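You operate a simulated robot arm through the tools that you are given. There is no shell and no other tool.

The job below is to be done with a simulated two-armed robot. You get a single attempt, and the scene is never put back.

TASK
Pick up the air filter from the upper shelf of the loading cart with one hand, pass it to the other hand and put it on the window side of the packing table.

Only the result counts: the job must be done as asked and must still hold three seconds after the hand-in. Knocking over, shifting, dropping, spilling or breaking anything else fails it.

THE ROBOT
Two 6-joint arms with two-finger grippers on one trunk, on a base that moves. Base frame: it is fixed to the floor where the robot stands at the start and does not move with it; the origin is under the middle of the robot, x ahead of it, y to its left, z up. Lengths are in mm, angles in rad, forces in N, time in s.
The left shoulder is at the start at [30, 178, 963], the right one opposite. With the tool pointing down near the work surface each hand reaches from about 100 to 700 mm from the robot's upright axis, wherever it stands, measured 20 degrees to its own side. Places, roughly: air filter [-2750, 2750, 1250]; window side of the packing table [-4200, 3700, 900]. Payload 2.54 kg a hand.
The tool frame of a hand sits at the grasp point between the pads (the TCP): z along the fingers, y along the line on which they close. The tips reach 30 mm beyond it. The gripper opens to 116 mm; its body begins 95 mm behind the TCP.
Orientation is that of the tool frame in the base frame, as [roll, pitch, yaw] about the fixed x, y, z axes, in that order (R = Rz(yaw) Ry(pitch) Rx(roll)). With the fingers straight down and closing along the base's y, the tool's x points along the base's -x, its y along +y and its z along -z.

THE INTERFACE
- The arms move only by the tool apply_moves. It takes "left_increments", "right_increments" or both (then of equal length, played together; a hand with none holds still); each is a list of rows, each a list of 3 entries, a list of its own where there are three numbers: the shift along the tool's x, y, z in units of 50 mm (1.0 is 50 mm), then the turn, a rotation vector about the tool's x, y, z in units of 4 degrees (1.0 is 4 degrees), then the gripper command, from -1 (shut) to 1 (fully open), values between in proportion. In form: [[[dx, dy, dz], [wx, wy, wz], claw], ...]. A call has 1 to 20 rows; each row shifts and turns the commanded pose from where the row before left it, along the tool's axes as they then stand. A call with a number of a shift or a turn outside -1 to 1 is refused whole. A row lasts 0.2 s, in which the tool goes at most 50 mm and 0.15 rad; a call with a longer step from one row to the next is refused whole, and so is a gripper value outside its range. A pose out of reach is approached as far as the arm can. The call stops where the force on the tool passes 40 N (or 10 N more than at its start, if that is more) or the arm is blocked; 0.2 s more then pass. Each finger travels about 153 mm/s and halts on what it meets, pressing with about 36 N; the grip force reading is that of the motor and also rises with nothing between the fingers. The clock runs only during rows and for 0.2 s after the last one: add rows that do not move to give the fingers time. It gives the time, the measured TCP pose, the force on the tool (base axes), the opening and the grip force at its end, in the units of the frame above (readings bear some noise), with the torque about the TCP (base axes, N m) and any sound that the robot's microphone picked up.
- Cameras (640 x 400 px; columns grow to the right, rows downward): "scene" is now at [49.5, 1, 1692]; the picture's right is [-0.02, -1.00, 0.00], its down [-0.70, 0.01, -0.71] and it looks along [0.71, -0.01, -0.70] (base axes); focal length 263 px, centre (320, 200). "left" rides on the left gripper at [69, 15, -122] in its tool frame; the picture's right is [-0.21, 0.98, 0.00], its down [-0.83, -0.18, -0.53] and it looks along [-0.52, -0.11, 0.85] (tool axes); focal length 251 px, centre (320, 200). "right" rides on the right gripper at [69, -15, -122] in its tool frame; the picture's right is [0.21, 0.98, 0.00], its down [-0.83, 0.18, -0.53] and it looks along [-0.52, 0.11, 0.85] (tool axes); focal length 251 px, centre (320, 200). There is no depth. A picture from a camera that has moved, and an enlarged one, comes with that camera's place and axes in the base frame and with its lens.
- get_image(camera): a new picture of that camera. No time passes.
- raise_lower(by): moves the trunk up (or, below 0, down) by that many mm; the arms and the scene camera ride with it, the base frame stays. It gives what a move gives, with no picture.
- roll_base(legs): drives the robot by 1 to 6 legs, each [ahead, left, turn to the left] in mm, mm and rad, along the robot's own axes; the way and the turn of a leg run together, so that a leg with both is an arc; at most 1500 mm and 3.142 rad a leg. The arms and the cameras ride along, it lands a little off, and it stops where it bumps. It gives what a move gives.
- turn_head(pan, tilt): turns the head with the scene camera to pan (to the left, within 2.496 rad either way) and tilt (down, from -0.506 to 1.204), counted from straight ahead of the robot. It gives what a move gives.
- inspect(camera, box): a new picture of the part [left, top, right, bottom] of that camera's present view, enlarged. No time passes.
- hand_in(): hands the job in; it is judged then, once.

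Nothing tells you exact positions but the pictures and the camera data. Unless the task says otherwise, let go and move clear before handing in.

The tools are called after "Call:" by a JSON object that holds its "fn" and its "kwargs". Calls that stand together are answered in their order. apply_moves: Moves the arms, as the interface text tells. Its arguments: {"type":"object","properties":{"left_increments":{"type":"array","items":{"type":"array"}},"right_increments":{"type":"array","items":{"type":"array"}}},"required":[]} The other tools are called the same way: raise_lower (by) moves the trunk up or down; roll_base (legs) drives the base; turn_head (pan, tilt) turns the head that bears the scene camera; get_image (camera) takes a picture; inspect (camera, box) takes an enlarged picture of a part of a camera's view; hand_in () hands the job in.

At the start:

```text
time_s: 0.0
left_eef_pos: [478.8, 162.9, 1185.0]
left_tool_rot: [3.14, -0.001, 3.141]
left_wrist_force: [-0.1, -0.7, 0.3]
left_wrist_torque: [-0.01, -0.02, 0.01]
left_gripper_width: 115.8
left_grip_force: 0.1
right_eef_pos: [547.3, -257.2, 1134.0]
right_tool_rot: [3.141, 0.001, 3.141]
right_wrist_force: [0.3, -0.6, 1.0]
right_wrist_torque: [-0.02, 0.01, -0.01]
right_gripper_width: 116.1
right_grip_force: 0.1
trunk travel left (down, up): [-175.0, 365.0]
robot x, y, heading: [1.1, 1.7, -0.0]
head pan, tilt (commanded): [-0.019, 0.778]
```

scene: 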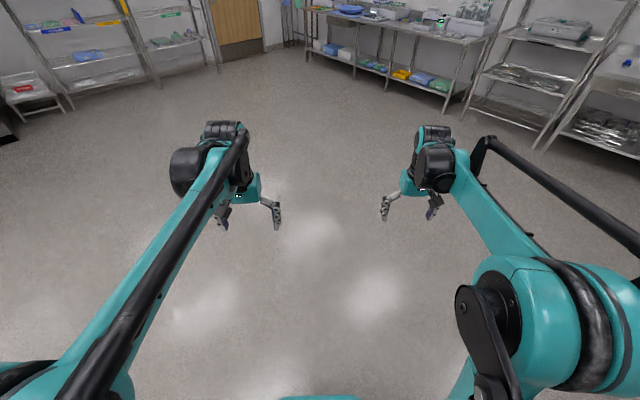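
right: 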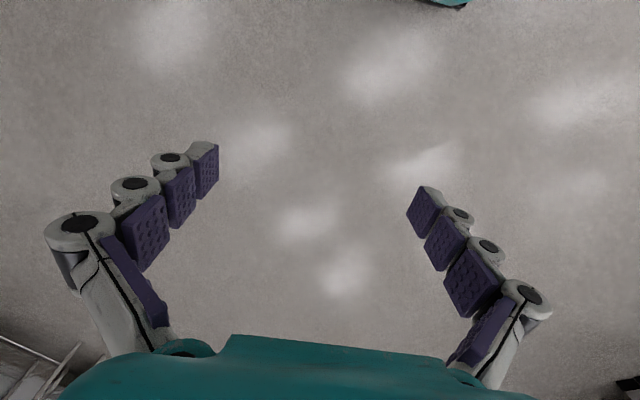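
left: 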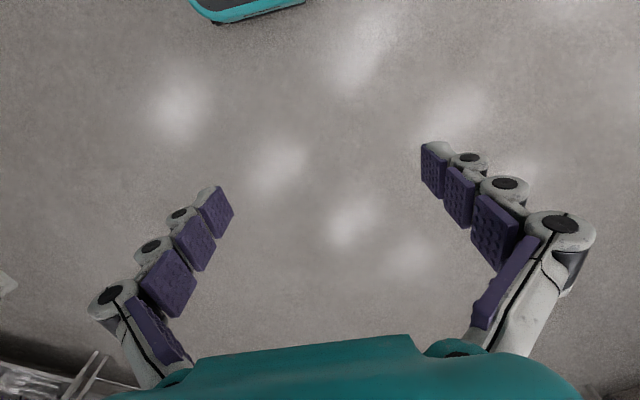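

The scene camera faces the wall ahead of the robot; the cart should be behind it on the left (about 135° left). I will turn the head that way to look.

Call:
{"fn": "turn_head", "kwargs": {"pan": 2.356, "tilt": 0.2}}

```text
time_s: 2.2
left_eef_pos: [478.5, 163.3, 1185.1]
left_tool_rot: [3.141, 0.0, 3.141]
left_wrist_force: [-0.2, 0.4, 0.0]
left_wrist_torque: [-0.02, -0.03, 0.0]
left_gripper_width: 115.9
left_grip_force: 0.0
right_eef_pos: [546.8, -258.2, 1134.6]
right_tool_rot: [-3.141, 0.001, -3.141]
right_wrist_force: [0.3, 0.4, -0.2]
right_wrist_torque: [-0.02, 0.02, -0.01]
right_gripper_width: 115.9
right_grip_force: 0.0
trunk travel left (down, up): [-175.0, 365.0]
robot x, y, heading: [0.5, 3.0, -0.002]
head pan, tilt (commanded): [2.356, 0.201]
```

Call:
{"fn": "get_image", "kwargs": {"camera": "scene"}}

Call:
{"fn": "inspect", "kwargs": {"camera": "scene", "box": [220, 100, 420, 300]}}

```text
taken
camera scene: at [-98.0, 68.4, 1744.0], right [0.71, 0.71, 0.0], down [0.14, -0.14, -0.98], along [-0.69, 0.69, -0.2], focal length 263 px, centre (320, 200)
```

scene: 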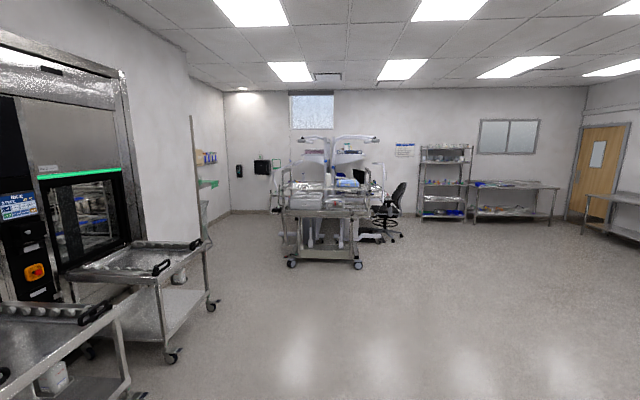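

```text
2.00 times, centred on (320, 200) of scene
camera zoom: at [-98.0, 68.4, 1744.0], right [0.71, 0.71, 0.0], down [0.14, -0.14, -0.98], along [-0.69, 0.69, -0.2], focal length 525 px, centre (320, 200)
```

zoom: 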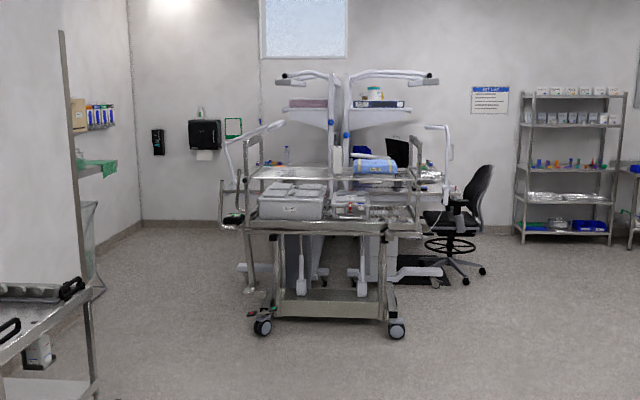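

The cart stands ahead of the packing station along the 135° line. I'll zoom in further on its upper shelf.

Call:
{"fn": "inspect", "kwargs": {"camera": "scene", "box": [280, 150, 380, 220]}}

Call:
{"fn": "inspect", "kwargs": {"camera": "scene", "box": [270, 130, 420, 280]}}

```text
5.71 times, centred on (330, 185) of scene
camera zoom: at [-98.0, 68.4, 1744.0], right [0.71, 0.71, 0.0], down [0.14, -0.14, -0.98], along [-0.69, 0.69, -0.2], focal length 1501 px, centre (263, 286)
```

zoom: 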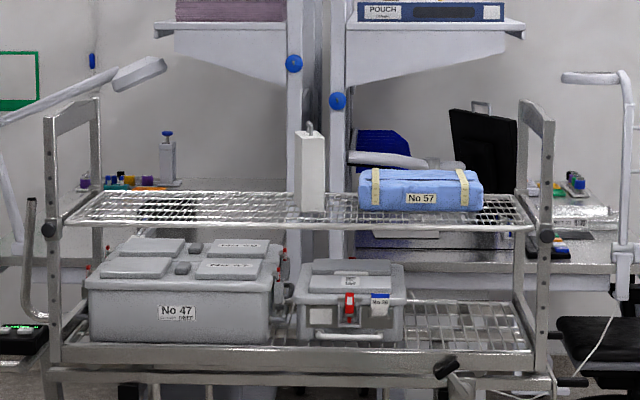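

```text
2.67 times, centred on (345, 205) of scene
camera zoom: at [-98.0, 68.4, 1744.0], right [0.71, 0.71, 0.0], down [0.14, -0.14, -0.98], along [-0.69, 0.69, -0.2], focal length 700 px, centre (253, 187)
```

zoom: 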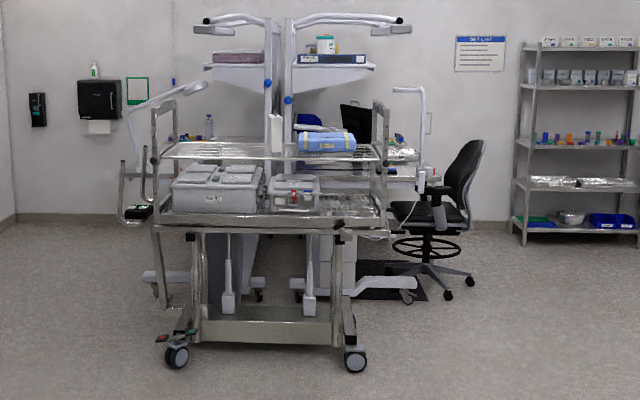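

The white upright block with a knob on the upper shelf, next to the blue wrapped pack "No 57", is most likely the filter. The cart and room are aligned with the 135° direction, so I'll turn there and approach in steps.

Call:
{"fn": "roll_base", "kwargs": {"legs": [[0, 0, 2.356], [1400, 0, 0]]}}

Call:
{"fn": "turn_head", "kwargs": {"pan": 0.0, "tilt": 0.2}}

Call:
{"fn": "get_image", "kwargs": {"camera": "scene"}}

Call:
{"fn": "inspect", "kwargs": {"camera": "scene", "box": [230, 120, 410, 232]}}

```text
time_s: 14.8
left_eef_pos: [-1475.4, 1155.5, 1184.7]
left_tool_rot: [-3.14, 0.0, -0.749]
left_wrist_force: [-0.5, -0.5, -0.6]
left_wrist_torque: [-0.01, -0.02, 0.0]
left_gripper_width: 115.7
left_grip_force: 0.0
right_eef_pos: [-1239.2, 1509.5, 1135.2]
right_tool_rot: [3.141, 0.0, -0.749]
right_wrist_force: [-0.5, -0.2, 0.5]
right_wrist_torque: [0.02, -0.01, 0.05]
right_gripper_width: 116.0
right_grip_force: 0.0
trunk travel left (down, up): [-175.0, 365.0]
robot x, y, heading: [-1015.9, 951.3, 2.392]
head pan, tilt (commanded): [2.356, 0.201]
```

```text
time_s: 16.9
left_eef_pos: [-1476.3, 1156.7, 1184.5]
left_tool_rot: [3.141, -0.001, -0.749]
left_wrist_force: [0.3, -0.5, 0.9]
left_wrist_torque: [0.0, 0.0, 0.03]
left_gripper_width: 116.0
left_grip_force: 0.0
right_eef_pos: [-1239.2, 1510.5, 1134.1]
right_tool_rot: [3.14, 0.0, -0.749]
right_wrist_force: [-1.0, -0.8, -0.5]
right_wrist_torque: [-0.01, 0.01, -0.01]
right_gripper_width: 116.3
right_grip_force: 0.2
trunk travel left (down, up): [-175.0, 365.0]
robot x, y, heading: [-1012.9, 950.7, 2.397]
head pan, tilt (commanded): [0.0, 0.201]
```

```text
taken
camera scene: at [-1062.7, 995.3, 1744.0], right [0.68, 0.73, 0.0], down [0.15, -0.14, -0.98], along [-0.72, 0.67, -0.2], focal length 263 px, centre (320, 200)
```

scene: 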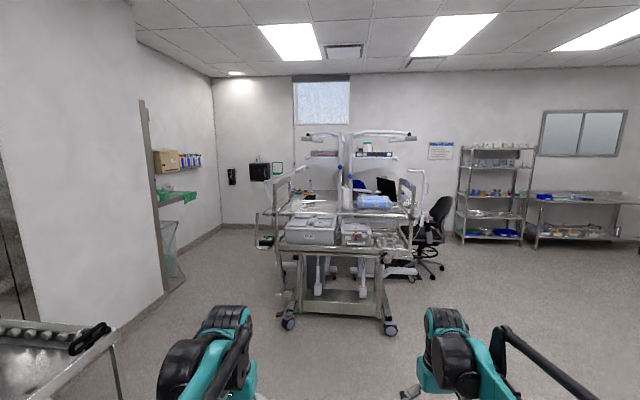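

```text
3.56 times, centred on (320, 176) of scene
camera zoom: at [-1062.7, 995.3, 1744.0], right [0.68, 0.73, 0.0], down [0.15, -0.14, -0.98], along [-0.72, 0.67, -0.2], focal length 934 px, centre (320, 285)
```

zoom: 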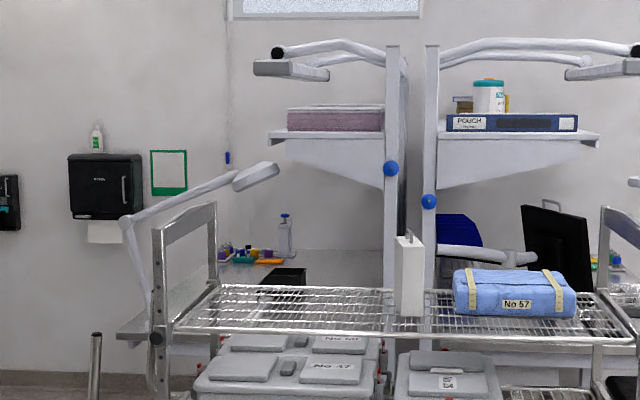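

The white block sits at about [-2690, 2800] with its base near z 1170, about 210 mm behind the shelf's front edge, with the wrapped pack to its right. I'll straighten up, move closer and raise the trunk so the hands can clear the shelf.

Call:
{"fn": "roll_base", "kwargs": {"legs": [[0, 0, -0.04], [1200, -100, 0]]}}

Call:
{"fn": "raise_lower", "kwargs": {"by": 300}}

Call:
{"fn": "turn_head", "kwargs": {"pan": 0.0, "tilt": 0.5}}

Call:
{"fn": "get_image", "kwargs": {"camera": "scene"}}

Call:
{"fn": "inspect", "kwargs": {"camera": "scene", "box": [230, 80, 430, 205]}}

```text
time_s: 23.4
left_eef_pos: [-2251.6, 2091.2, 1186.0]
left_tool_rot: [3.141, 0.0, -0.777]
left_wrist_force: [-0.4, 0.2, 0.3]
left_wrist_torque: [-0.01, 0.0, 0.0]
left_gripper_width: 115.9
left_grip_force: 0.1
right_eef_pos: [-2004.4, 2438.4, 1134.7]
right_tool_rot: [-3.141, -0.001, -0.78]
right_wrist_force: [0.3, 0.3, 0.0]
right_wrist_torque: [0.0, -0.02, 0.03]
right_gripper_width: 115.8
right_grip_force: 0.1
trunk travel left (down, up): [-175.0, 365.0]
robot x, y, heading: [-1796.4, 1871.5, 2.36]
head pan, tilt (commanded): [0.0, 0.201]
```

```text
time_s: 26.4
left_eef_pos: [-2252.1, 2090.5, 1485.9]
left_tool_rot: [-3.141, 0.002, -0.779]
left_wrist_force: [0.1, 0.2, 0.2]
left_wrist_torque: [0.0, -0.01, 0.03]
left_gripper_width: 115.9
left_grip_force: 0.1
right_eef_pos: [-2005.4, 2438.3, 1434.3]
right_tool_rot: [3.141, 0.0, -0.779]
right_wrist_force: [0.7, -0.3, 0.1]
right_wrist_torque: [0.04, -0.03, 0.01]
right_gripper_width: 115.9
right_grip_force: 0.0
trunk travel left (down, up): [-475.0, 65.0]
robot x, y, heading: [-1794.0, 1871.2, 2.362]
head pan, tilt (commanded): [0.0, 0.201]
```

```text
time_s: 27.2
left_eef_pos: [-2252.3, 2091.6, 1486.6]
left_tool_rot: [-3.141, 0.0, -0.777]
left_wrist_force: [0.4, 0.4, -0.8]
left_wrist_torque: [0.01, -0.03, 0.01]
left_gripper_width: 116.2
left_grip_force: 0.0
right_eef_pos: [-2005.5, 2438.2, 1434.8]
right_tool_rot: [3.141, -0.001, -0.78]
right_wrist_force: [0.2, -0.3, -0.4]
right_wrist_torque: [0.01, -0.01, 0.0]
right_gripper_width: 116.1
right_grip_force: 0.0
trunk travel left (down, up): [-475.0, 65.0]
robot x, y, heading: [-1793.7, 1869.2, 2.36]
head pan, tilt (commanded): [0.0, 0.499]
```

```text
taken
camera scene: at [-1842.3, 1917.0, 2016.4], right [0.7, 0.71, 0.0], down [0.34, -0.34, -0.88], along [-0.63, 0.62, -0.48], focal length 263 px, centre (320, 200)
```

scene: 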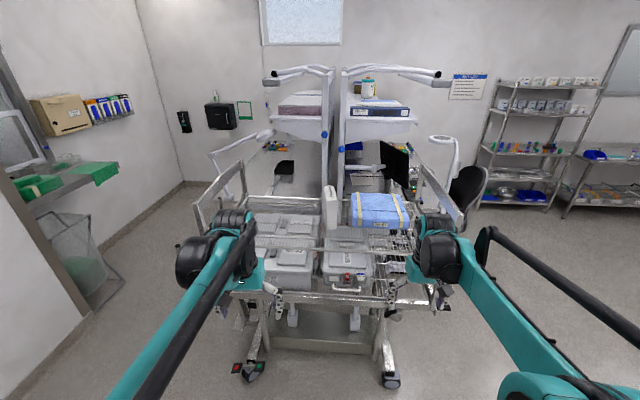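

```text
3.20 times, centred on (330, 142) of scene
camera zoom: at [-1842.3, 1917.0, 2016.4], right [0.7, 0.71, 0.0], down [0.34, -0.34, -0.88], along [-0.63, 0.62, -0.48], focal length 841 px, centre (288, 384)
```

zoom: 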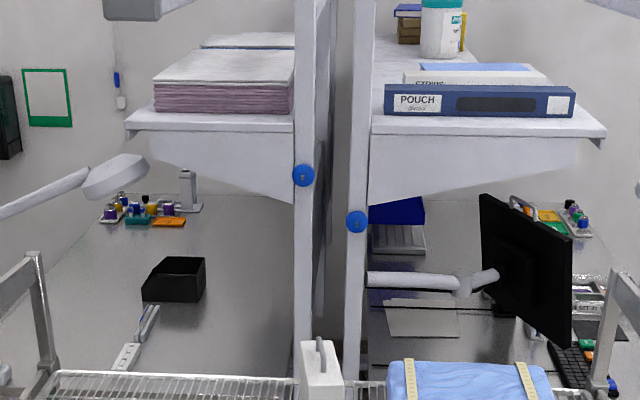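

The left desk of the packing table (on the side of the left-wall window and the high window) is mostly clear except for a black bin and small items. Now I'll zoom in on the filter itself and the cart.

Call:
{"fn": "inspect", "kwargs": {"camera": "scene", "box": [270, 170, 430, 270]}}

Call:
{"fn": "inspect", "kwargs": {"camera": "scene", "box": [180, 150, 460, 325]}}

Call:
{"fn": "get_image", "kwargs": {"camera": "left"}}

Call:
{"fn": "get_image", "kwargs": {"camera": "right"}}

```text
4.00 times, centred on (350, 220) of scene
camera zoom: at [-1842.3, 1917.0, 2016.4], right [0.7, 0.71, 0.0], down [0.34, -0.34, -0.88], along [-0.63, 0.62, -0.48], focal length 1051 px, centre (200, 120)
```

zoom: 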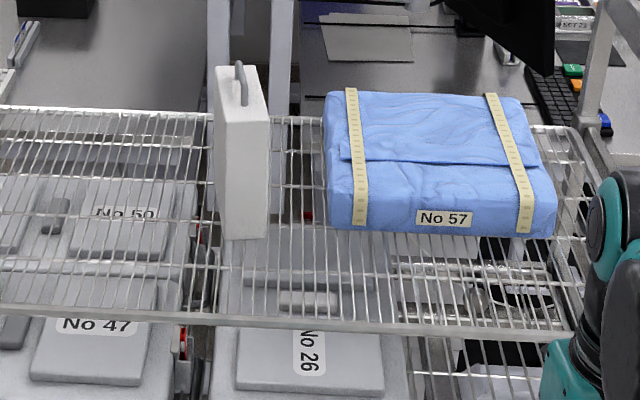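

```text
2.29 times, centred on (320, 238) of scene
camera zoom: at [-1842.3, 1917.0, 2016.4], right [0.7, 0.71, 0.0], down [0.34, -0.34, -0.88], along [-0.63, 0.62, -0.48], focal length 600 px, centre (320, 114)
```

zoom: 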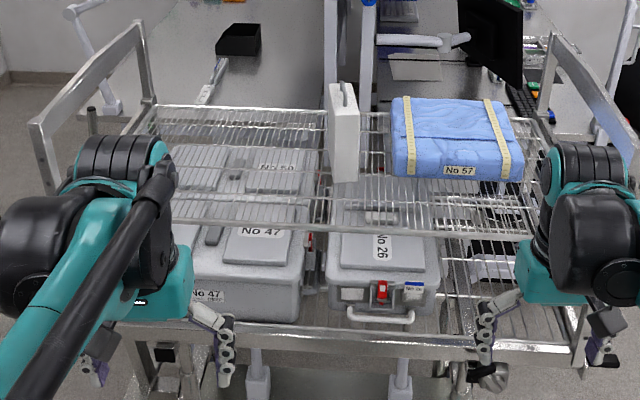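

```text
taken
camera left: at [-2214.3, 2031.0, 1608.7], right [-0.84, -0.55, 0.0], down [-0.46, 0.71, 0.53], along [-0.29, 0.45, -0.85], focal length 251 px, centre (320, 200)
```

left: 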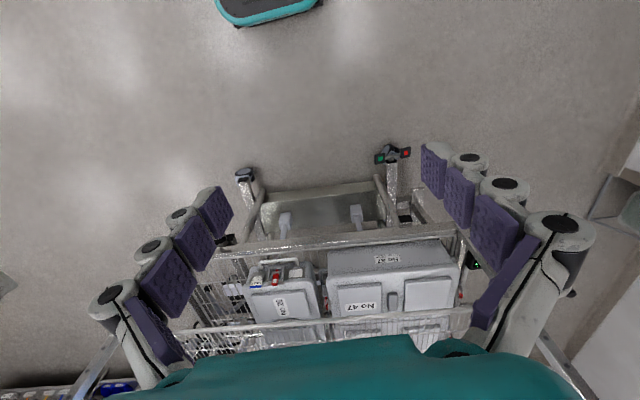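

```text
taken
camera right: at [-1944.8, 2400.9, 1555.6], right [-0.53, -0.85, 0.0], down [-0.72, 0.45, 0.53], along [-0.45, 0.28, -0.85], focal length 251 px, centre (320, 200)
```

right: 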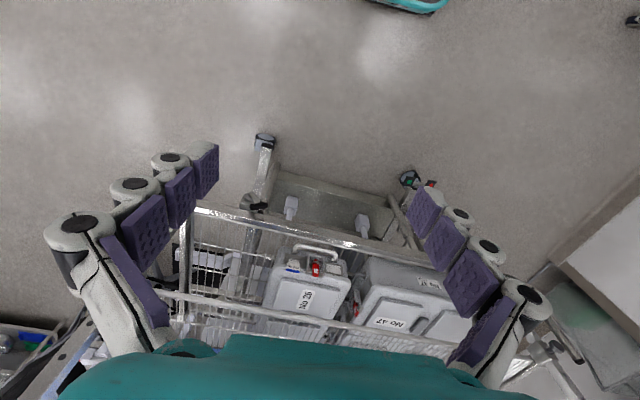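

The filter is an upright slab about 60 mm thick, 160 mm deep (along my view) and 190 mm tall, with a thin bail handle on top. Before going nearer I'll look down to judge my own base footprint against the cart front.

Call:
{"fn": "turn_head", "kwargs": {"pan": 0.0, "tilt": 1.2}}

Call:
{"fn": "get_image", "kwargs": {"camera": "scene"}}

```text
time_s: 28.3
left_eef_pos: [-2252.3, 2089.8, 1485.8]
left_tool_rot: [-3.141, 0.0, -0.778]
left_wrist_force: [-0.4, -0.1, -0.2]
left_wrist_torque: [0.01, 0.0, 0.01]
left_gripper_width: 116.0
left_grip_force: 0.0
right_eef_pos: [-2003.5, 2438.5, 1434.8]
right_tool_rot: [-3.141, 0.001, -0.778]
right_wrist_force: [0.3, 0.3, -1.0]
right_wrist_torque: [0.05, 0.0, 0.0]
right_gripper_width: 115.9
right_grip_force: 0.0
trunk travel left (down, up): [-475.0, 65.0]
robot x, y, heading: [-1794.6, 1872.6, 2.363]
head pan, tilt (commanded): [0.0, 1.201]
```

```text
taken
camera scene: at [-1817.4, 1892.4, 1962.7], right [0.7, 0.71, 0.0], down [0.66, -0.65, -0.36], along [-0.26, 0.25, -0.93], focal length 263 px, centre (320, 200)
```

scene: 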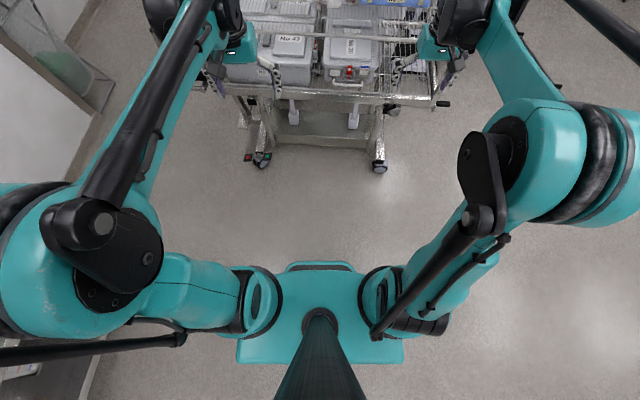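

My base front is at most about 300 mm ahead of the robot axis, and the cart's wheels are about 1030 mm ahead, so I can move about 650 mm closer. Plan: grip the filter with the left hand nearly horizontally from the front at mid height, take it off, then have the right hand take it from above. First I test the left tool tilt here in free space.

Call:
{"fn": "apply_moves", "kwargs": {"left_increments": [[[-0.8, 0, 0], [0, 0, 0], 1], [[-0.8, 0, 0], [0, 0, 0], 1], [[-0.8, 0, 0], [0, 0, 0], 1], [[0, 0, 0], [0, -1, 0], 1], [[0, 0, 0], [0, -1, 0], 1], [[0, 0, 0], [0, -1, 0], 1], [[0, 0, 0], [0, -1, 0], 1], [[0, 0, 0], [0, -1, 0], 1], [[0, 0, 0], [0, -1, 0], 1], [[0, 0, 0], [0, -1, 0], 1], [[0, 0, 0], [0, -1, 0], 1], [[0, 0, 0], [0, -1, 0], 1], [[0, 0, 0], [0, -1, 0], 1], [[0, 0, 0], [0, -1, 0], 1], [[0, 0, 0], [0, -1, 0], 1], [[0, 0, 0], [0, -1, 0], 1], [[0, 0, 0], [0, -1, 0], 1], [[0, 0, 0], [0, -1, 0], 1], [[0, 0, 0], [0, -1, 0], 1], [[0, 0, 0], [0, -1, 0], 1]]}}

Call:
{"fn": "turn_head", "kwargs": {"pan": 0.0, "tilt": 0.7}}

Call:
{"fn": "get_image", "kwargs": {"camera": "scene"}}

Call:
{"fn": "get_image", "kwargs": {"camera": "left"}}

```text
time_s: 32.5
left_eef_pos: [-2336.8, 2175.0, 1485.5]
left_tool_rot: [3.14, 1.188, -0.776]
left_wrist_force: [0.7, 1.2, -0.2]
left_wrist_torque: [-0.04, -0.01, 0.0]
left_gripper_width: 115.7
left_grip_force: 0.1
right_eef_pos: [-2004.5, 2438.5, 1434.2]
right_tool_rot: [3.141, 0.002, -0.779]
right_wrist_force: [-0.6, 0.6, 0.3]
right_wrist_torque: [-0.01, 0.02, 0.03]
right_gripper_width: 115.9
right_grip_force: 0.0
trunk travel left (down, up): [-475.0, 65.0]
robot x, y, heading: [-1797.6, 1869.4, 2.363]
head pan, tilt (commanded): [0.0, 1.201]
```

```text
time_s: 33.4
left_eef_pos: [-2337.0, 2174.2, 1485.6]
left_tool_rot: [-3.141, 1.188, -0.778]
left_wrist_force: [0.3, 0.4, 0.4]
left_wrist_torque: [0.0, 0.01, 0.01]
left_gripper_width: 116.0
left_grip_force: 0.1
right_eef_pos: [-2004.6, 2438.2, 1434.5]
right_tool_rot: [3.141, 0.0, -0.779]
right_wrist_force: [-0.4, 0.1, 0.1]
right_wrist_torque: [0.03, 0.0, -0.03]
right_gripper_width: 116.0
right_grip_force: 0.0
trunk travel left (down, up): [-475.0, 65.0]
robot x, y, heading: [-1796.6, 1868.7, 2.364]
head pan, tilt (commanded): [0.0, 0.7]
```

```text
taken
camera scene: at [-1837.9, 1912.7, 1998.5], right [0.7, 0.71, 0.0], down [0.46, -0.45, -0.76], along [-0.54, 0.54, -0.64], focal length 263 px, centre (320, 200)
```

scene: 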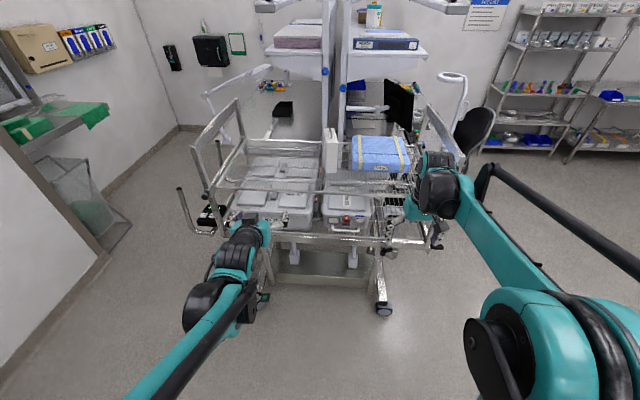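

```text
taken
camera left: at [-2249.9, 2066.1, 1468.5], right [-0.74, -0.64, 0.2], down [0.26, 0.0, 0.97], along [-0.62, 0.77, 0.17], focal length 251 px, centre (320, 200)
```

left: 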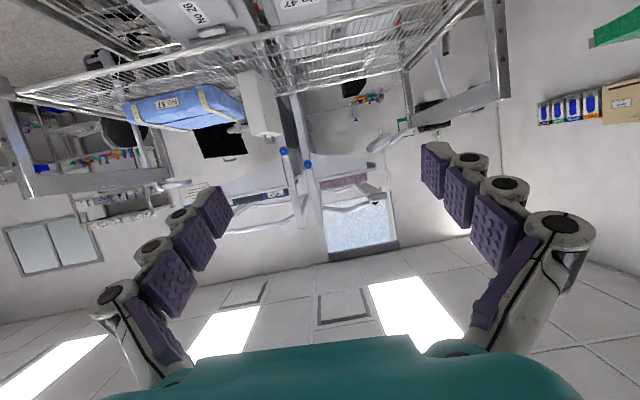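

The left tool tilts well to about 22° below horizontal. Now I pull the right hand back a bit and drive part of the remaining way, shifting slightly right so the filter lies straight ahead.

Call:
{"fn": "apply_moves", "kwargs": {"right_increments": [[[0.8, 0, 0], [0, 0, 0], 1], [[0.8, 0, 0], [0, 0, 0], 1], [[0.8, 0, 0], [0, 0, 0], 1], [[0.6, 0, 0], [0, 0, 0], 1]]}}

Call:
{"fn": "roll_base", "kwargs": {"legs": [[420, -80, 0]]}}

Call:
{"fn": "get_image", "kwargs": {"camera": "scene"}}

Call:
{"fn": "get_image", "kwargs": {"camera": "left"}}

```text
time_s: 34.4
left_eef_pos: [-2336.2, 2172.4, 1486.9]
left_tool_rot: [-3.14, 1.189, -0.779]
left_wrist_force: [-0.9, -0.3, -0.2]
left_wrist_torque: [-0.02, -0.01, 0.01]
left_gripper_width: 115.9
left_grip_force: 0.0
right_eef_pos: [-1896.3, 2330.5, 1433.7]
right_tool_rot: [3.14, 0.003, -0.779]
right_wrist_force: [0.2, -0.8, -0.3]
right_wrist_torque: [0.06, 0.04, 0.0]
right_gripper_width: 116.0
right_grip_force: 0.1
trunk travel left (down, up): [-475.0, 65.0]
robot x, y, heading: [-1795.3, 1871.4, 2.364]
head pan, tilt (commanded): [0.0, 0.7]
```

```text
time_s: 37.1
left_eef_pos: [-2580.5, 2524.9, 1486.0]
left_tool_rot: [-3.141, 1.186, -0.776]
left_wrist_force: [0.9, -0.9, 0.2]
left_wrist_torque: [0.03, 0.04, -0.01]
left_gripper_width: 116.0
left_grip_force: 0.0
right_eef_pos: [-2141.9, 2684.4, 1434.9]
right_tool_rot: [-3.14, -0.001, -0.777]
right_wrist_force: [-0.3, 0.6, 0.1]
right_wrist_torque: [0.02, 0.02, 0.01]
right_gripper_width: 115.7
right_grip_force: 0.1
trunk travel left (down, up): [-475.0, 65.0]
robot x, y, heading: [-2037.5, 2221.4, 2.364]
head pan, tilt (commanded): [0.0, 0.7]
```

```text
taken
camera scene: at [-2080.3, 2263.7, 1998.6], right [0.7, 0.71, 0.0], down [0.46, -0.45, -0.77], along [-0.55, 0.54, -0.64], focal length 263 px, centre (320, 200)
```

scene: 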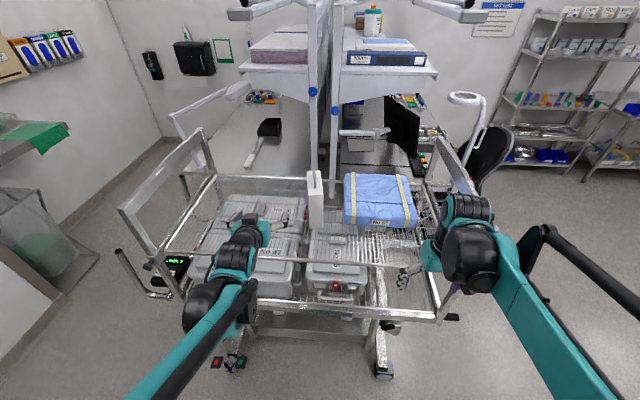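

```text
taken
camera left: at [-2492.6, 2416.5, 1468.6], right [-0.74, -0.64, 0.2], down [0.26, 0.0, 0.97], along [-0.62, 0.77, 0.17], focal length 251 px, centre (320, 200)
```

left: 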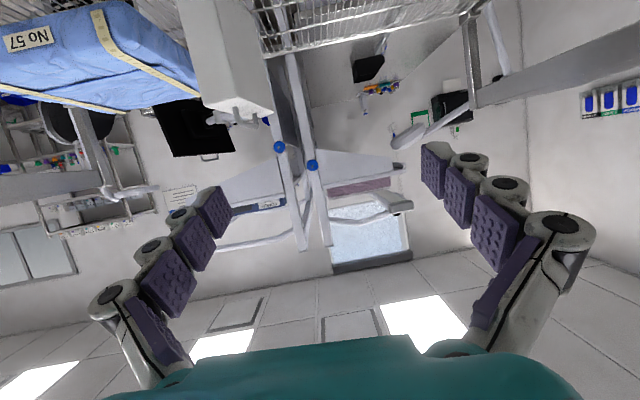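

Closer now: the filter stands clear of the pack on its right. I'll zoom in to measure the filter's corners and yaw.

Call:
{"fn": "inspect", "kwargs": {"camera": "scene", "box": [280, 155, 360, 205]}}

Call:
{"fn": "inspect", "kwargs": {"camera": "scene", "box": [270, 150, 430, 250]}}

Call:
{"fn": "inspect", "kwargs": {"camera": "scene", "box": [280, 195, 360, 245]}}

Call:
{"fn": "inspect", "kwargs": {"camera": "left", "box": [140, 0, 300, 100]}}

```text
8.00 times, centred on (320, 180) of scene
camera zoom: at [-2080.3, 2263.7, 1998.6], right [0.7, 0.71, 0.0], down [0.46, -0.45, -0.77], along [-0.55, 0.54, -0.64], focal length 2101 px, centre (320, 360)
```

zoom: 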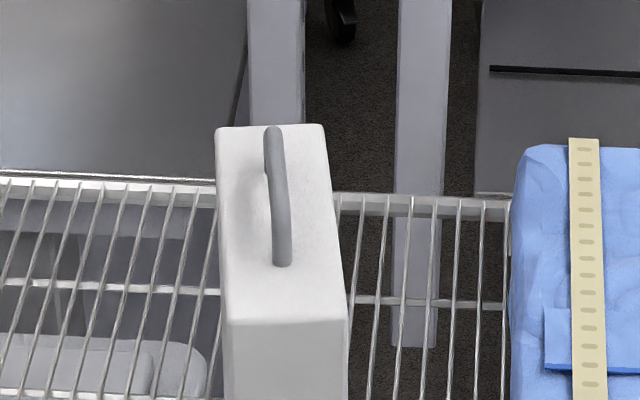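

```text
4.00 times, centred on (350, 200) of scene
camera zoom: at [-2080.3, 2263.7, 1998.6], right [0.7, 0.71, 0.0], down [0.46, -0.45, -0.77], along [-0.55, 0.54, -0.64], focal length 1051 px, centre (200, 200)
```

zoom: 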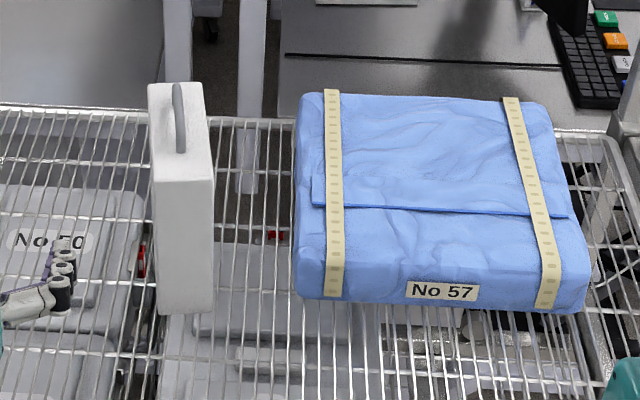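

```text
8.00 times, centred on (320, 220) of scene
camera zoom: at [-2080.3, 2263.7, 1998.6], right [0.7, 0.71, 0.0], down [0.46, -0.45, -0.77], along [-0.55, 0.54, -0.64], focal length 2101 px, centre (320, 40)
```

zoom: 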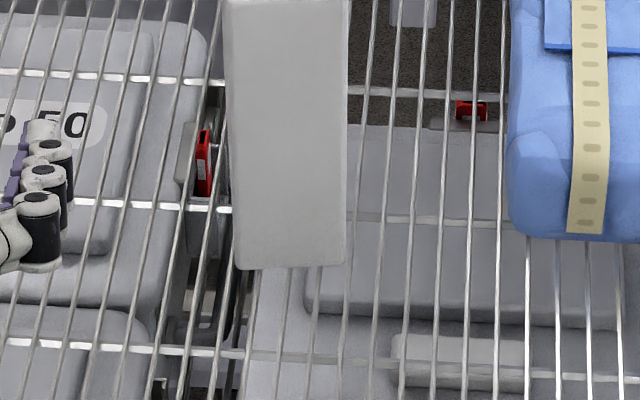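

```text
4.00 times, centred on (220, 50) of left
camera zoom: at [-2492.6, 2416.5, 1468.6], right [-0.74, -0.64, 0.2], down [0.26, 0.0, 0.97], along [-0.62, 0.77, 0.17], focal length 1006 px, centre (720, 800)
```

zoom: 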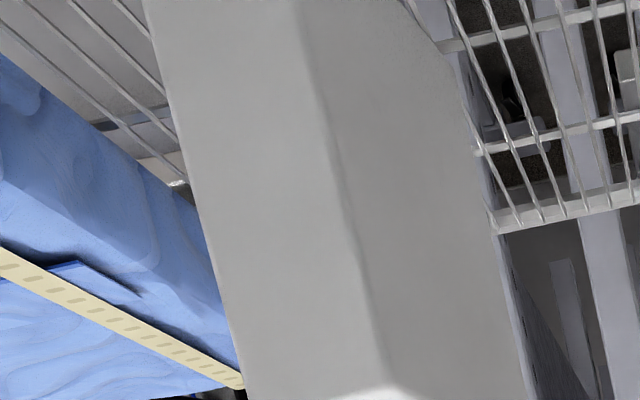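

The filter's front face centre is at about [-2651, 2804], base z ≈ 1176, top z ≈ 1361, 57 mm thick, ~168 mm deep and yawed ~0.075 rad left of my heading; a check against the left wrist camera agrees within a few mm. I'll drive the last 220 mm forward and measure again.

Call:
{"fn": "roll_base", "kwargs": {"legs": [[220, 0, 0]]}}

Call:
{"fn": "turn_head", "kwargs": {"pan": 0.0, "tilt": 0.85}}

Call:
{"fn": "get_image", "kwargs": {"camera": "scene"}}

Call:
{"fn": "inspect", "kwargs": {"camera": "scene", "box": [260, 120, 420, 220]}}

Call:
{"fn": "get_image", "kwargs": {"camera": "left"}}

```text
time_s: 38.7
left_eef_pos: [-2734.7, 2678.3, 1487.2]
left_tool_rot: [-3.141, 1.189, -0.775]
left_wrist_force: [-0.5, 1.2, -0.2]
left_wrist_torque: [-0.01, 0.01, 0.04]
left_gripper_width: 116.0
left_grip_force: 0.2
right_eef_pos: [-2295.8, 2837.1, 1434.2]
right_tool_rot: [3.141, -0.001, -0.778]
right_wrist_force: [1.1, 0.6, 0.8]
right_wrist_torque: [0.03, 0.01, -0.03]
right_gripper_width: 116.1
right_grip_force: 0.0
trunk travel left (down, up): [-475.0, 65.0]
robot x, y, heading: [-2192.1, 2375.2, 2.366]
head pan, tilt (commanded): [0.0, 0.7]
```

```text
time_s: 39.4
left_eef_pos: [-2735.7, 2680.1, 1484.7]
left_tool_rot: [3.141, 1.185, -0.775]
left_wrist_force: [0.0, -0.2, -0.1]
left_wrist_torque: [0.0, 0.01, -0.01]
left_gripper_width: 116.2
left_grip_force: 0.0
right_eef_pos: [-2297.6, 2838.9, 1433.5]
right_tool_rot: [3.141, -0.001, -0.776]
right_wrist_force: [0.4, 0.9, -0.1]
right_wrist_torque: [0.01, -0.02, 0.0]
right_gripper_width: 116.0
right_grip_force: 0.1
trunk travel left (down, up): [-475.0, 65.0]
robot x, y, heading: [-2193.2, 2376.4, 2.367]
head pan, tilt (commanded): [0.0, 0.85]
```

```text
taken
camera scene: at [-2232.4, 2413.7, 1986.3], right [0.7, 0.71, 0.0], down [0.54, -0.53, -0.66], along [-0.47, 0.46, -0.75], focal length 263 px, centre (320, 200)
```

scene: 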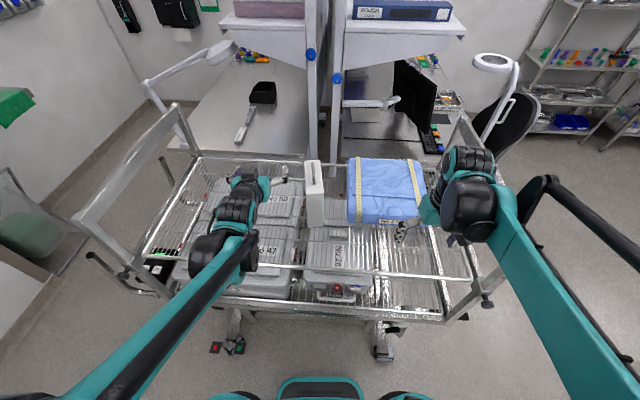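

```text
4.00 times, centred on (340, 170) of scene
camera zoom: at [-2232.4, 2413.7, 1986.3], right [0.7, 0.71, 0.0], down [0.54, -0.53, -0.66], along [-0.47, 0.46, -0.75], focal length 1051 px, centre (240, 320)
```

zoom: 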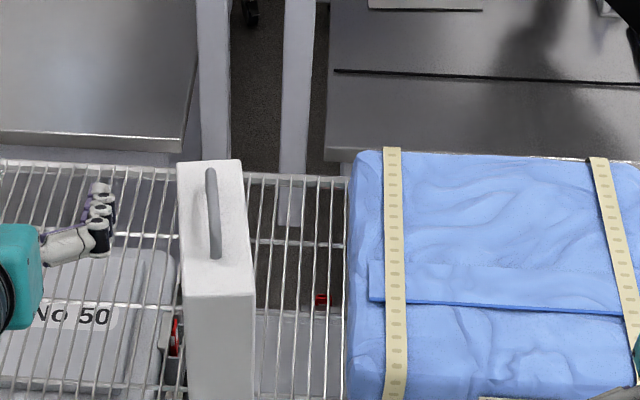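

```text
taken
camera left: at [-2648.8, 2571.0, 1468.0], right [-0.74, -0.64, 0.2], down [0.26, 0.0, 0.97], along [-0.62, 0.77, 0.17], focal length 251 px, centre (320, 200)
```

left: 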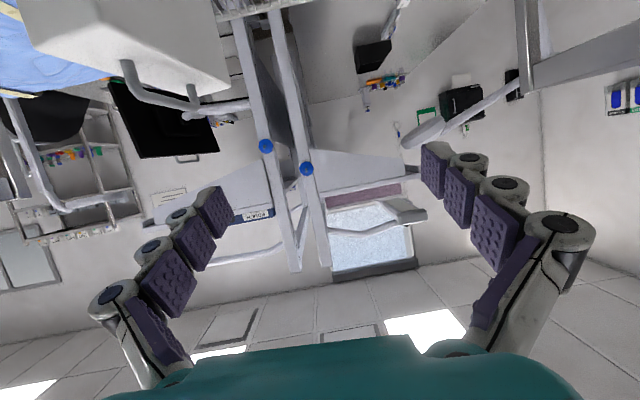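

Everything agrees: base bumper still has >100 mm to the cart, and the filter front centre is near [-2654, 2804] with heading 2.436. I now bring the left hand to a pre-grasp 45 mm in front of the filter, aligned with its yaw.

Call:
{"fn": "apply_moves", "kwargs": {"left_increments": [[[0, 0, 0], [-0.935, 0, -0.378], 1], [[0.3, 0, -0.742], [0, 0, 0], 1], [[0.3, 0, -0.742], [0, 0, 0], 1], [[0.601, -0.591, 0.243], [0, 0, 0], 1], [[0.601, -0.591, 0.243], [0, 0, 0], 1], [[0.601, -0.591, 0.243], [0, 0, 0], 1], [[0.601, -0.591, 0.243], [0, 0, 0], 1], [[0.601, -0.591, 0.243], [0, 0, 0], 1], [[-0.198, 0, 0.49], [0, 0, 0], 1], [[0, 0, 0], [0, 0, 0], 1], [[0, 0, 0], [0, 0, 0], 1]]}}

Call:
{"fn": "get_image", "kwargs": {"camera": "scene"}}

Call:
{"fn": "get_image", "kwargs": {"camera": "left"}}

Call:
{"fn": "inspect", "kwargs": {"camera": "scene", "box": [240, 130, 400, 230]}}

```text
time_s: 41.8
left_eef_pos: [-2599.6, 2761.6, 1332.6]
left_tool_rot: [3.141, 1.188, -0.708]
left_wrist_force: [0.5, -0.8, 0.2]
left_wrist_torque: [-0.01, 0.01, 0.01]
left_gripper_width: 115.9
left_grip_force: 0.0
left hand out of reach, approached as far as the arm can: row 8
right_eef_pos: [-2295.5, 2837.0, 1433.5]
right_tool_rot: [3.141, -0.001, -0.777]
right_wrist_force: [-0.1, -0.3, 0.5]
right_wrist_torque: [0.02, 0.01, 0.0]
right_gripper_width: 116.3
right_grip_force: 0.1
trunk travel left (down, up): [-475.0, 65.0]
robot x, y, heading: [-2192.9, 2377.7, 2.364]
head pan, tilt (commanded): [0.0, 0.85]
```

```text
taken
camera scene: at [-2230.3, 2412.4, 1986.3], right [0.7, 0.71, 0.0], down [0.54, -0.53, -0.66], along [-0.47, 0.46, -0.75], focal length 263 px, centre (320, 200)
```

scene: 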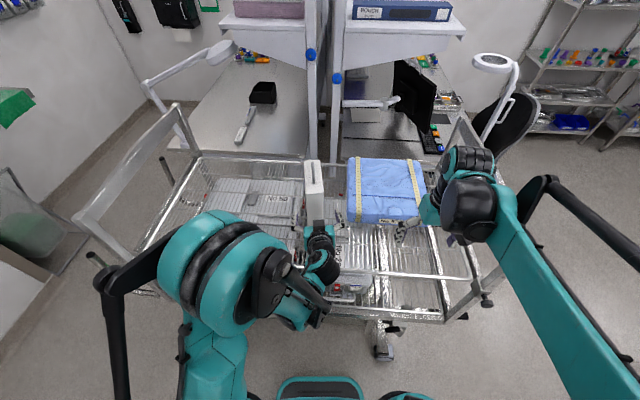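

```text
taken
camera left: at [-2504.7, 2658.6, 1316.3], right [-0.7, -0.69, 0.2], down [0.26, 0.02, 0.97], along [-0.67, 0.72, 0.17], focal length 251 px, centre (320, 200)
```

left: 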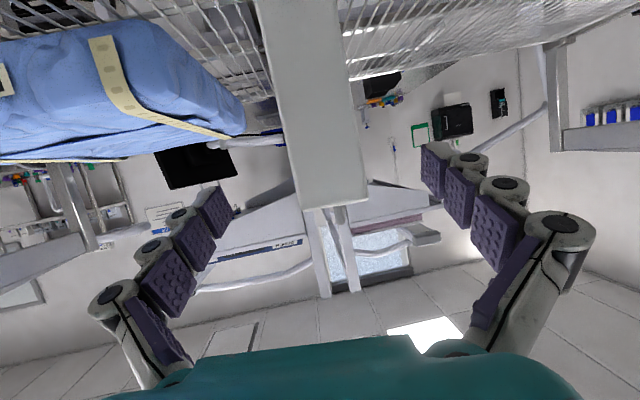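

```text
4.00 times, centred on (320, 180) of scene
camera zoom: at [-2230.3, 2412.4, 1986.3], right [0.7, 0.71, 0.0], down [0.54, -0.53, -0.66], along [-0.47, 0.46, -0.75], focal length 1051 px, centre (320, 280)
```

zoom: 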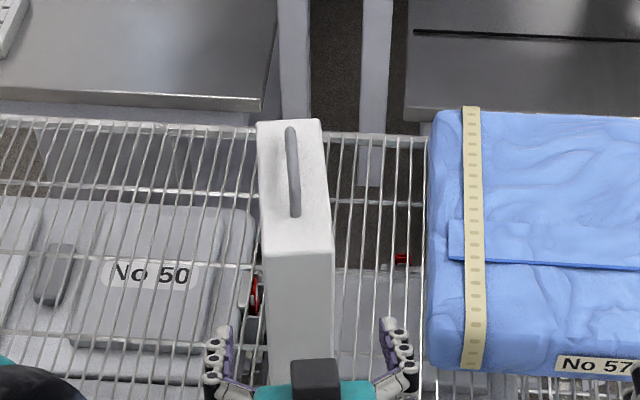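

The left hand is aligned in front of the filter; one row hit a fold limit of the arm, but moving forward relieves it. I advance part of the way along the tool axis and check the clearance on both sides.

Call:
{"fn": "apply_moves", "kwargs": {"left_increments": [[[0.04, 0.004, 0.56], [0, 0, 0], 1], [[0.04, 0.004, 0.56], [0, 0, 0], 1], [[0.04, 0.004, 0.56], [0, 0, 0], 1], [[0, 0, 0], [0, 0, 0], 1]]}}

Call:
{"fn": "get_image", "kwargs": {"camera": "left"}}

Call:
{"fn": "inspect", "kwargs": {"camera": "scene", "box": [240, 140, 400, 240]}}

```text
time_s: 42.8
left_eef_pos: [-2657.3, 2808.6, 1296.5]
left_tool_rot: [-3.141, 1.187, -0.707]
left_wrist_force: [0.0, 0.1, 1.2]
left_wrist_torque: [0.02, 0.01, -0.01]
left_gripper_width: 116.1
left_grip_force: 0.0
right_eef_pos: [-2296.1, 2836.6, 1433.5]
right_tool_rot: [3.141, 0.001, -0.777]
right_wrist_force: [0.6, -0.7, 1.1]
right_wrist_torque: [-0.01, 0.0, -0.05]
right_gripper_width: 115.9
right_grip_force: 0.0
trunk travel left (down, up): [-475.0, 65.0]
robot x, y, heading: [-2198.1, 2375.9, 2.367]
head pan, tilt (commanded): [0.0, 0.85]
```

```text
taken
camera left: at [-2562.6, 2707.1, 1278.7], right [-0.7, -0.69, 0.2], down [0.26, 0.02, 0.97], along [-0.67, 0.72, 0.17], focal length 251 px, centre (320, 200)
```

left: 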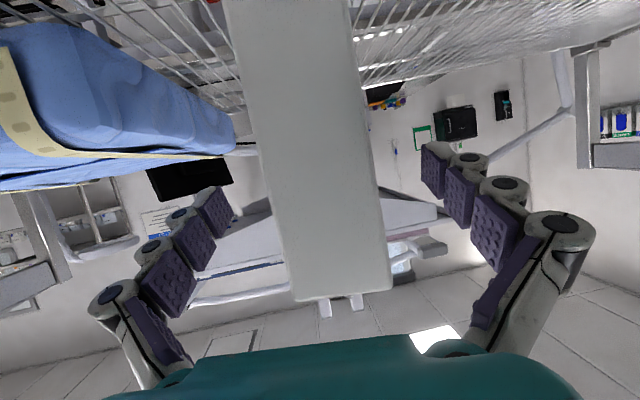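

```text
4.00 times, centred on (320, 190) of scene
camera zoom: at [-2230.4, 2412.3, 1986.4], right [0.7, 0.71, 0.0], down [0.54, -0.53, -0.66], along [-0.47, 0.46, -0.75], focal length 1051 px, centre (320, 240)
```

zoom: 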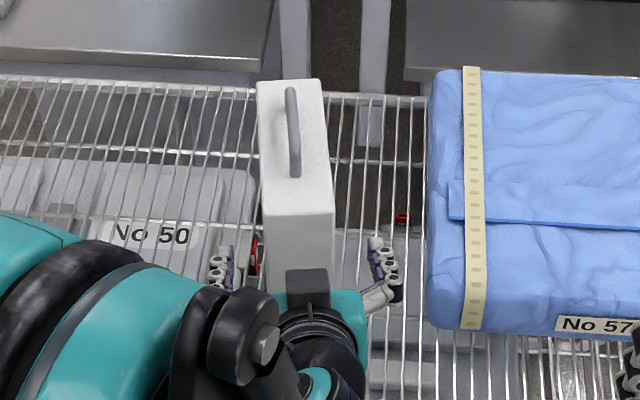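

The fingers straddle the filter evenly with about 29 mm each side. I advance the last ~50 mm, ease the fingers in, then close on it.

Call:
{"fn": "apply_moves", "kwargs": {"left_increments": [[[0.06, 0, 0.53], [0, 0, 0], 1], [[0.06, 0, 0.53], [0, 0, 0], 1], [[0, 0, 0], [0, 0, 0], 0.5], [[0, 0, 0], [0, 0, 0], 0.2], [[0, 0, 0], [0, 0, 0], 0.1]]}}

Call:
{"fn": "get_image", "kwargs": {"camera": "left"}}

Call:
{"fn": "inspect", "kwargs": {"camera": "scene", "box": [240, 140, 400, 240]}}

```text
time_s: 44.0
left_eef_pos: [-2692.9, 2839.8, 1268.7]
left_tool_rot: [-3.139, 1.187, -0.708]
left_wrist_force: [0.0, -0.2, 0.1]
left_wrist_torque: [-0.02, 0.01, 0.01]
left_gripper_width: 63.7
left_grip_force: 0.0
right_eef_pos: [-2297.6, 2836.3, 1434.2]
right_tool_rot: [3.141, 0.001, -0.776]
right_wrist_force: [0.5, -0.8, 0.6]
right_wrist_torque: [0.01, -0.02, -0.01]
right_gripper_width: 116.0
right_grip_force: 0.1
trunk travel left (down, up): [-475.0, 65.0]
robot x, y, heading: [-2197.4, 2376.9, 2.369]
head pan, tilt (commanded): [0.0, 0.85]
```

```text
taken
camera left: at [-2598.2, 2737.3, 1252.6], right [-0.7, -0.69, 0.2], down [0.26, 0.02, 0.97], along [-0.67, 0.72, 0.17], focal length 251 px, centre (320, 200)
```

left: 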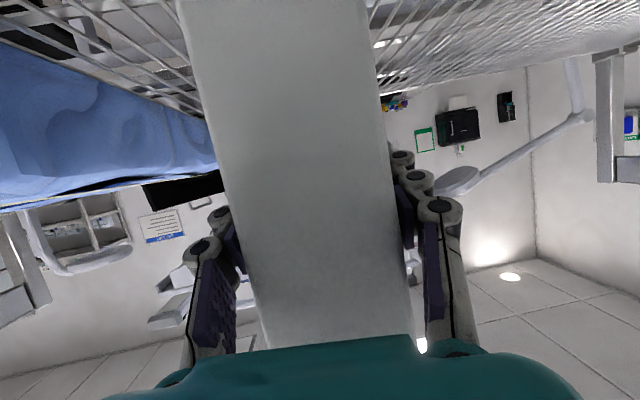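

```text
4.00 times, centred on (320, 190) of scene
camera zoom: at [-2231.1, 2412.5, 1986.3], right [0.7, 0.71, 0.0], down [0.54, -0.53, -0.66], along [-0.47, 0.46, -0.75], focal length 1051 px, centre (320, 240)
```

zoom: 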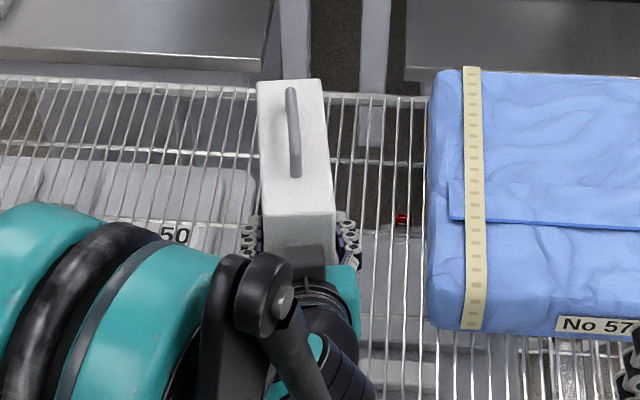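

The filter is centred between the fingers with 3 mm to spare each side, unmoved. Closing the left gripper.

Call:
{"fn": "apply_moves", "kwargs": {"left_increments": [[[0, 0, 0], [0, 0, 0], -0.1], [[0, 0, 0], [0, 0, 0], -0.4], [[0, 0, 0], [0, 0, 0], -1], [[0, 0, 0], [0, 0, 0], -1]]}}

```text
time_s: 45.0
left_eef_pos: [-2692.2, 2838.3, 1270.4]
left_tool_rot: [-3.141, 1.186, -0.707]
left_wrist_force: [1.1, -1.1, 1.4]
left_wrist_torque: [0.04, -0.07, 0.02]
left_gripper_width: 59.1
left_grip_force: 35.7
right_eef_pos: [-2296.8, 2836.5, 1433.4]
right_tool_rot: [3.141, 0.0, -0.777]
right_wrist_force: [-0.3, -0.7, 1.2]
right_wrist_torque: [0.01, 0.0, -0.03]
right_gripper_width: 116.1
right_grip_force: 0.2
trunk travel left (down, up): [-475.0, 65.0]
robot x, y, heading: [-2196.5, 2375.2, 2.362]
head pan, tilt (commanded): [0.0, 0.85]
```

Grip is solid at 59 mm width. I lift a little with the trunk and check the load.

Call:
{"fn": "raise_lower", "kwargs": {"by": 15}}

Call:
{"fn": "get_image", "kwargs": {"camera": "left"}}

Call:
{"fn": "inspect", "kwargs": {"camera": "scene", "box": [240, 140, 400, 240]}}

```text
time_s: 45.7
left_eef_pos: [-2693.2, 2840.0, 1285.2]
left_tool_rot: [3.141, 1.188, -0.707]
left_wrist_force: [-0.5, 0.4, -4.4]
left_wrist_torque: [-0.07, -0.08, 0.01]
left_gripper_width: 59.4
left_grip_force: 36.0
right_eef_pos: [-2295.9, 2836.9, 1449.0]
right_tool_rot: [3.141, 0.0, -0.777]
right_wrist_force: [0.0, 0.4, 0.1]
right_wrist_torque: [0.0, 0.0, -0.01]
right_gripper_width: 116.0
right_grip_force: 0.1
trunk travel left (down, up): [-490.0, 50.0]
robot x, y, heading: [-2196.7, 2372.1, 2.364]
head pan, tilt (commanded): [0.0, 0.85]
```

```text
taken
camera left: at [-2598.3, 2737.3, 1267.6], right [-0.7, -0.69, 0.2], down [0.26, 0.02, 0.97], along [-0.67, 0.72, 0.17], focal length 251 px, centre (320, 200)
```

left: 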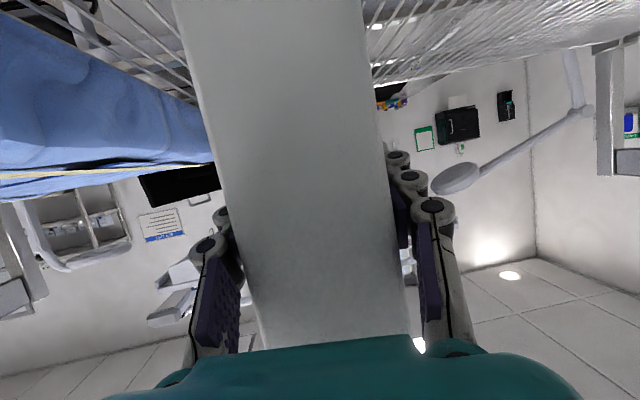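

```text
4.00 times, centred on (320, 190) of scene
camera zoom: at [-2231.3, 2412.5, 2001.3], right [0.7, 0.71, 0.0], down [0.54, -0.53, -0.66], along [-0.47, 0.46, -0.75], focal length 1051 px, centre (320, 240)
```

zoom: 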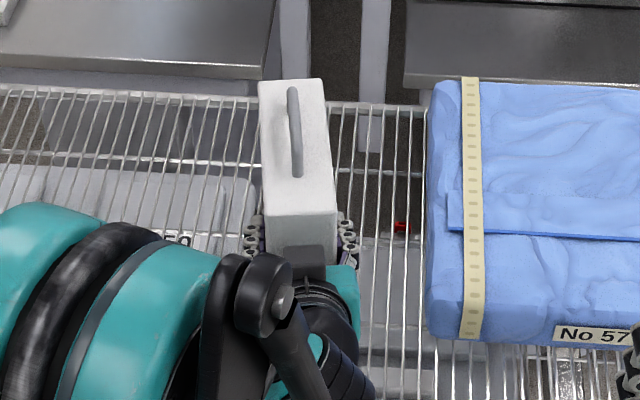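

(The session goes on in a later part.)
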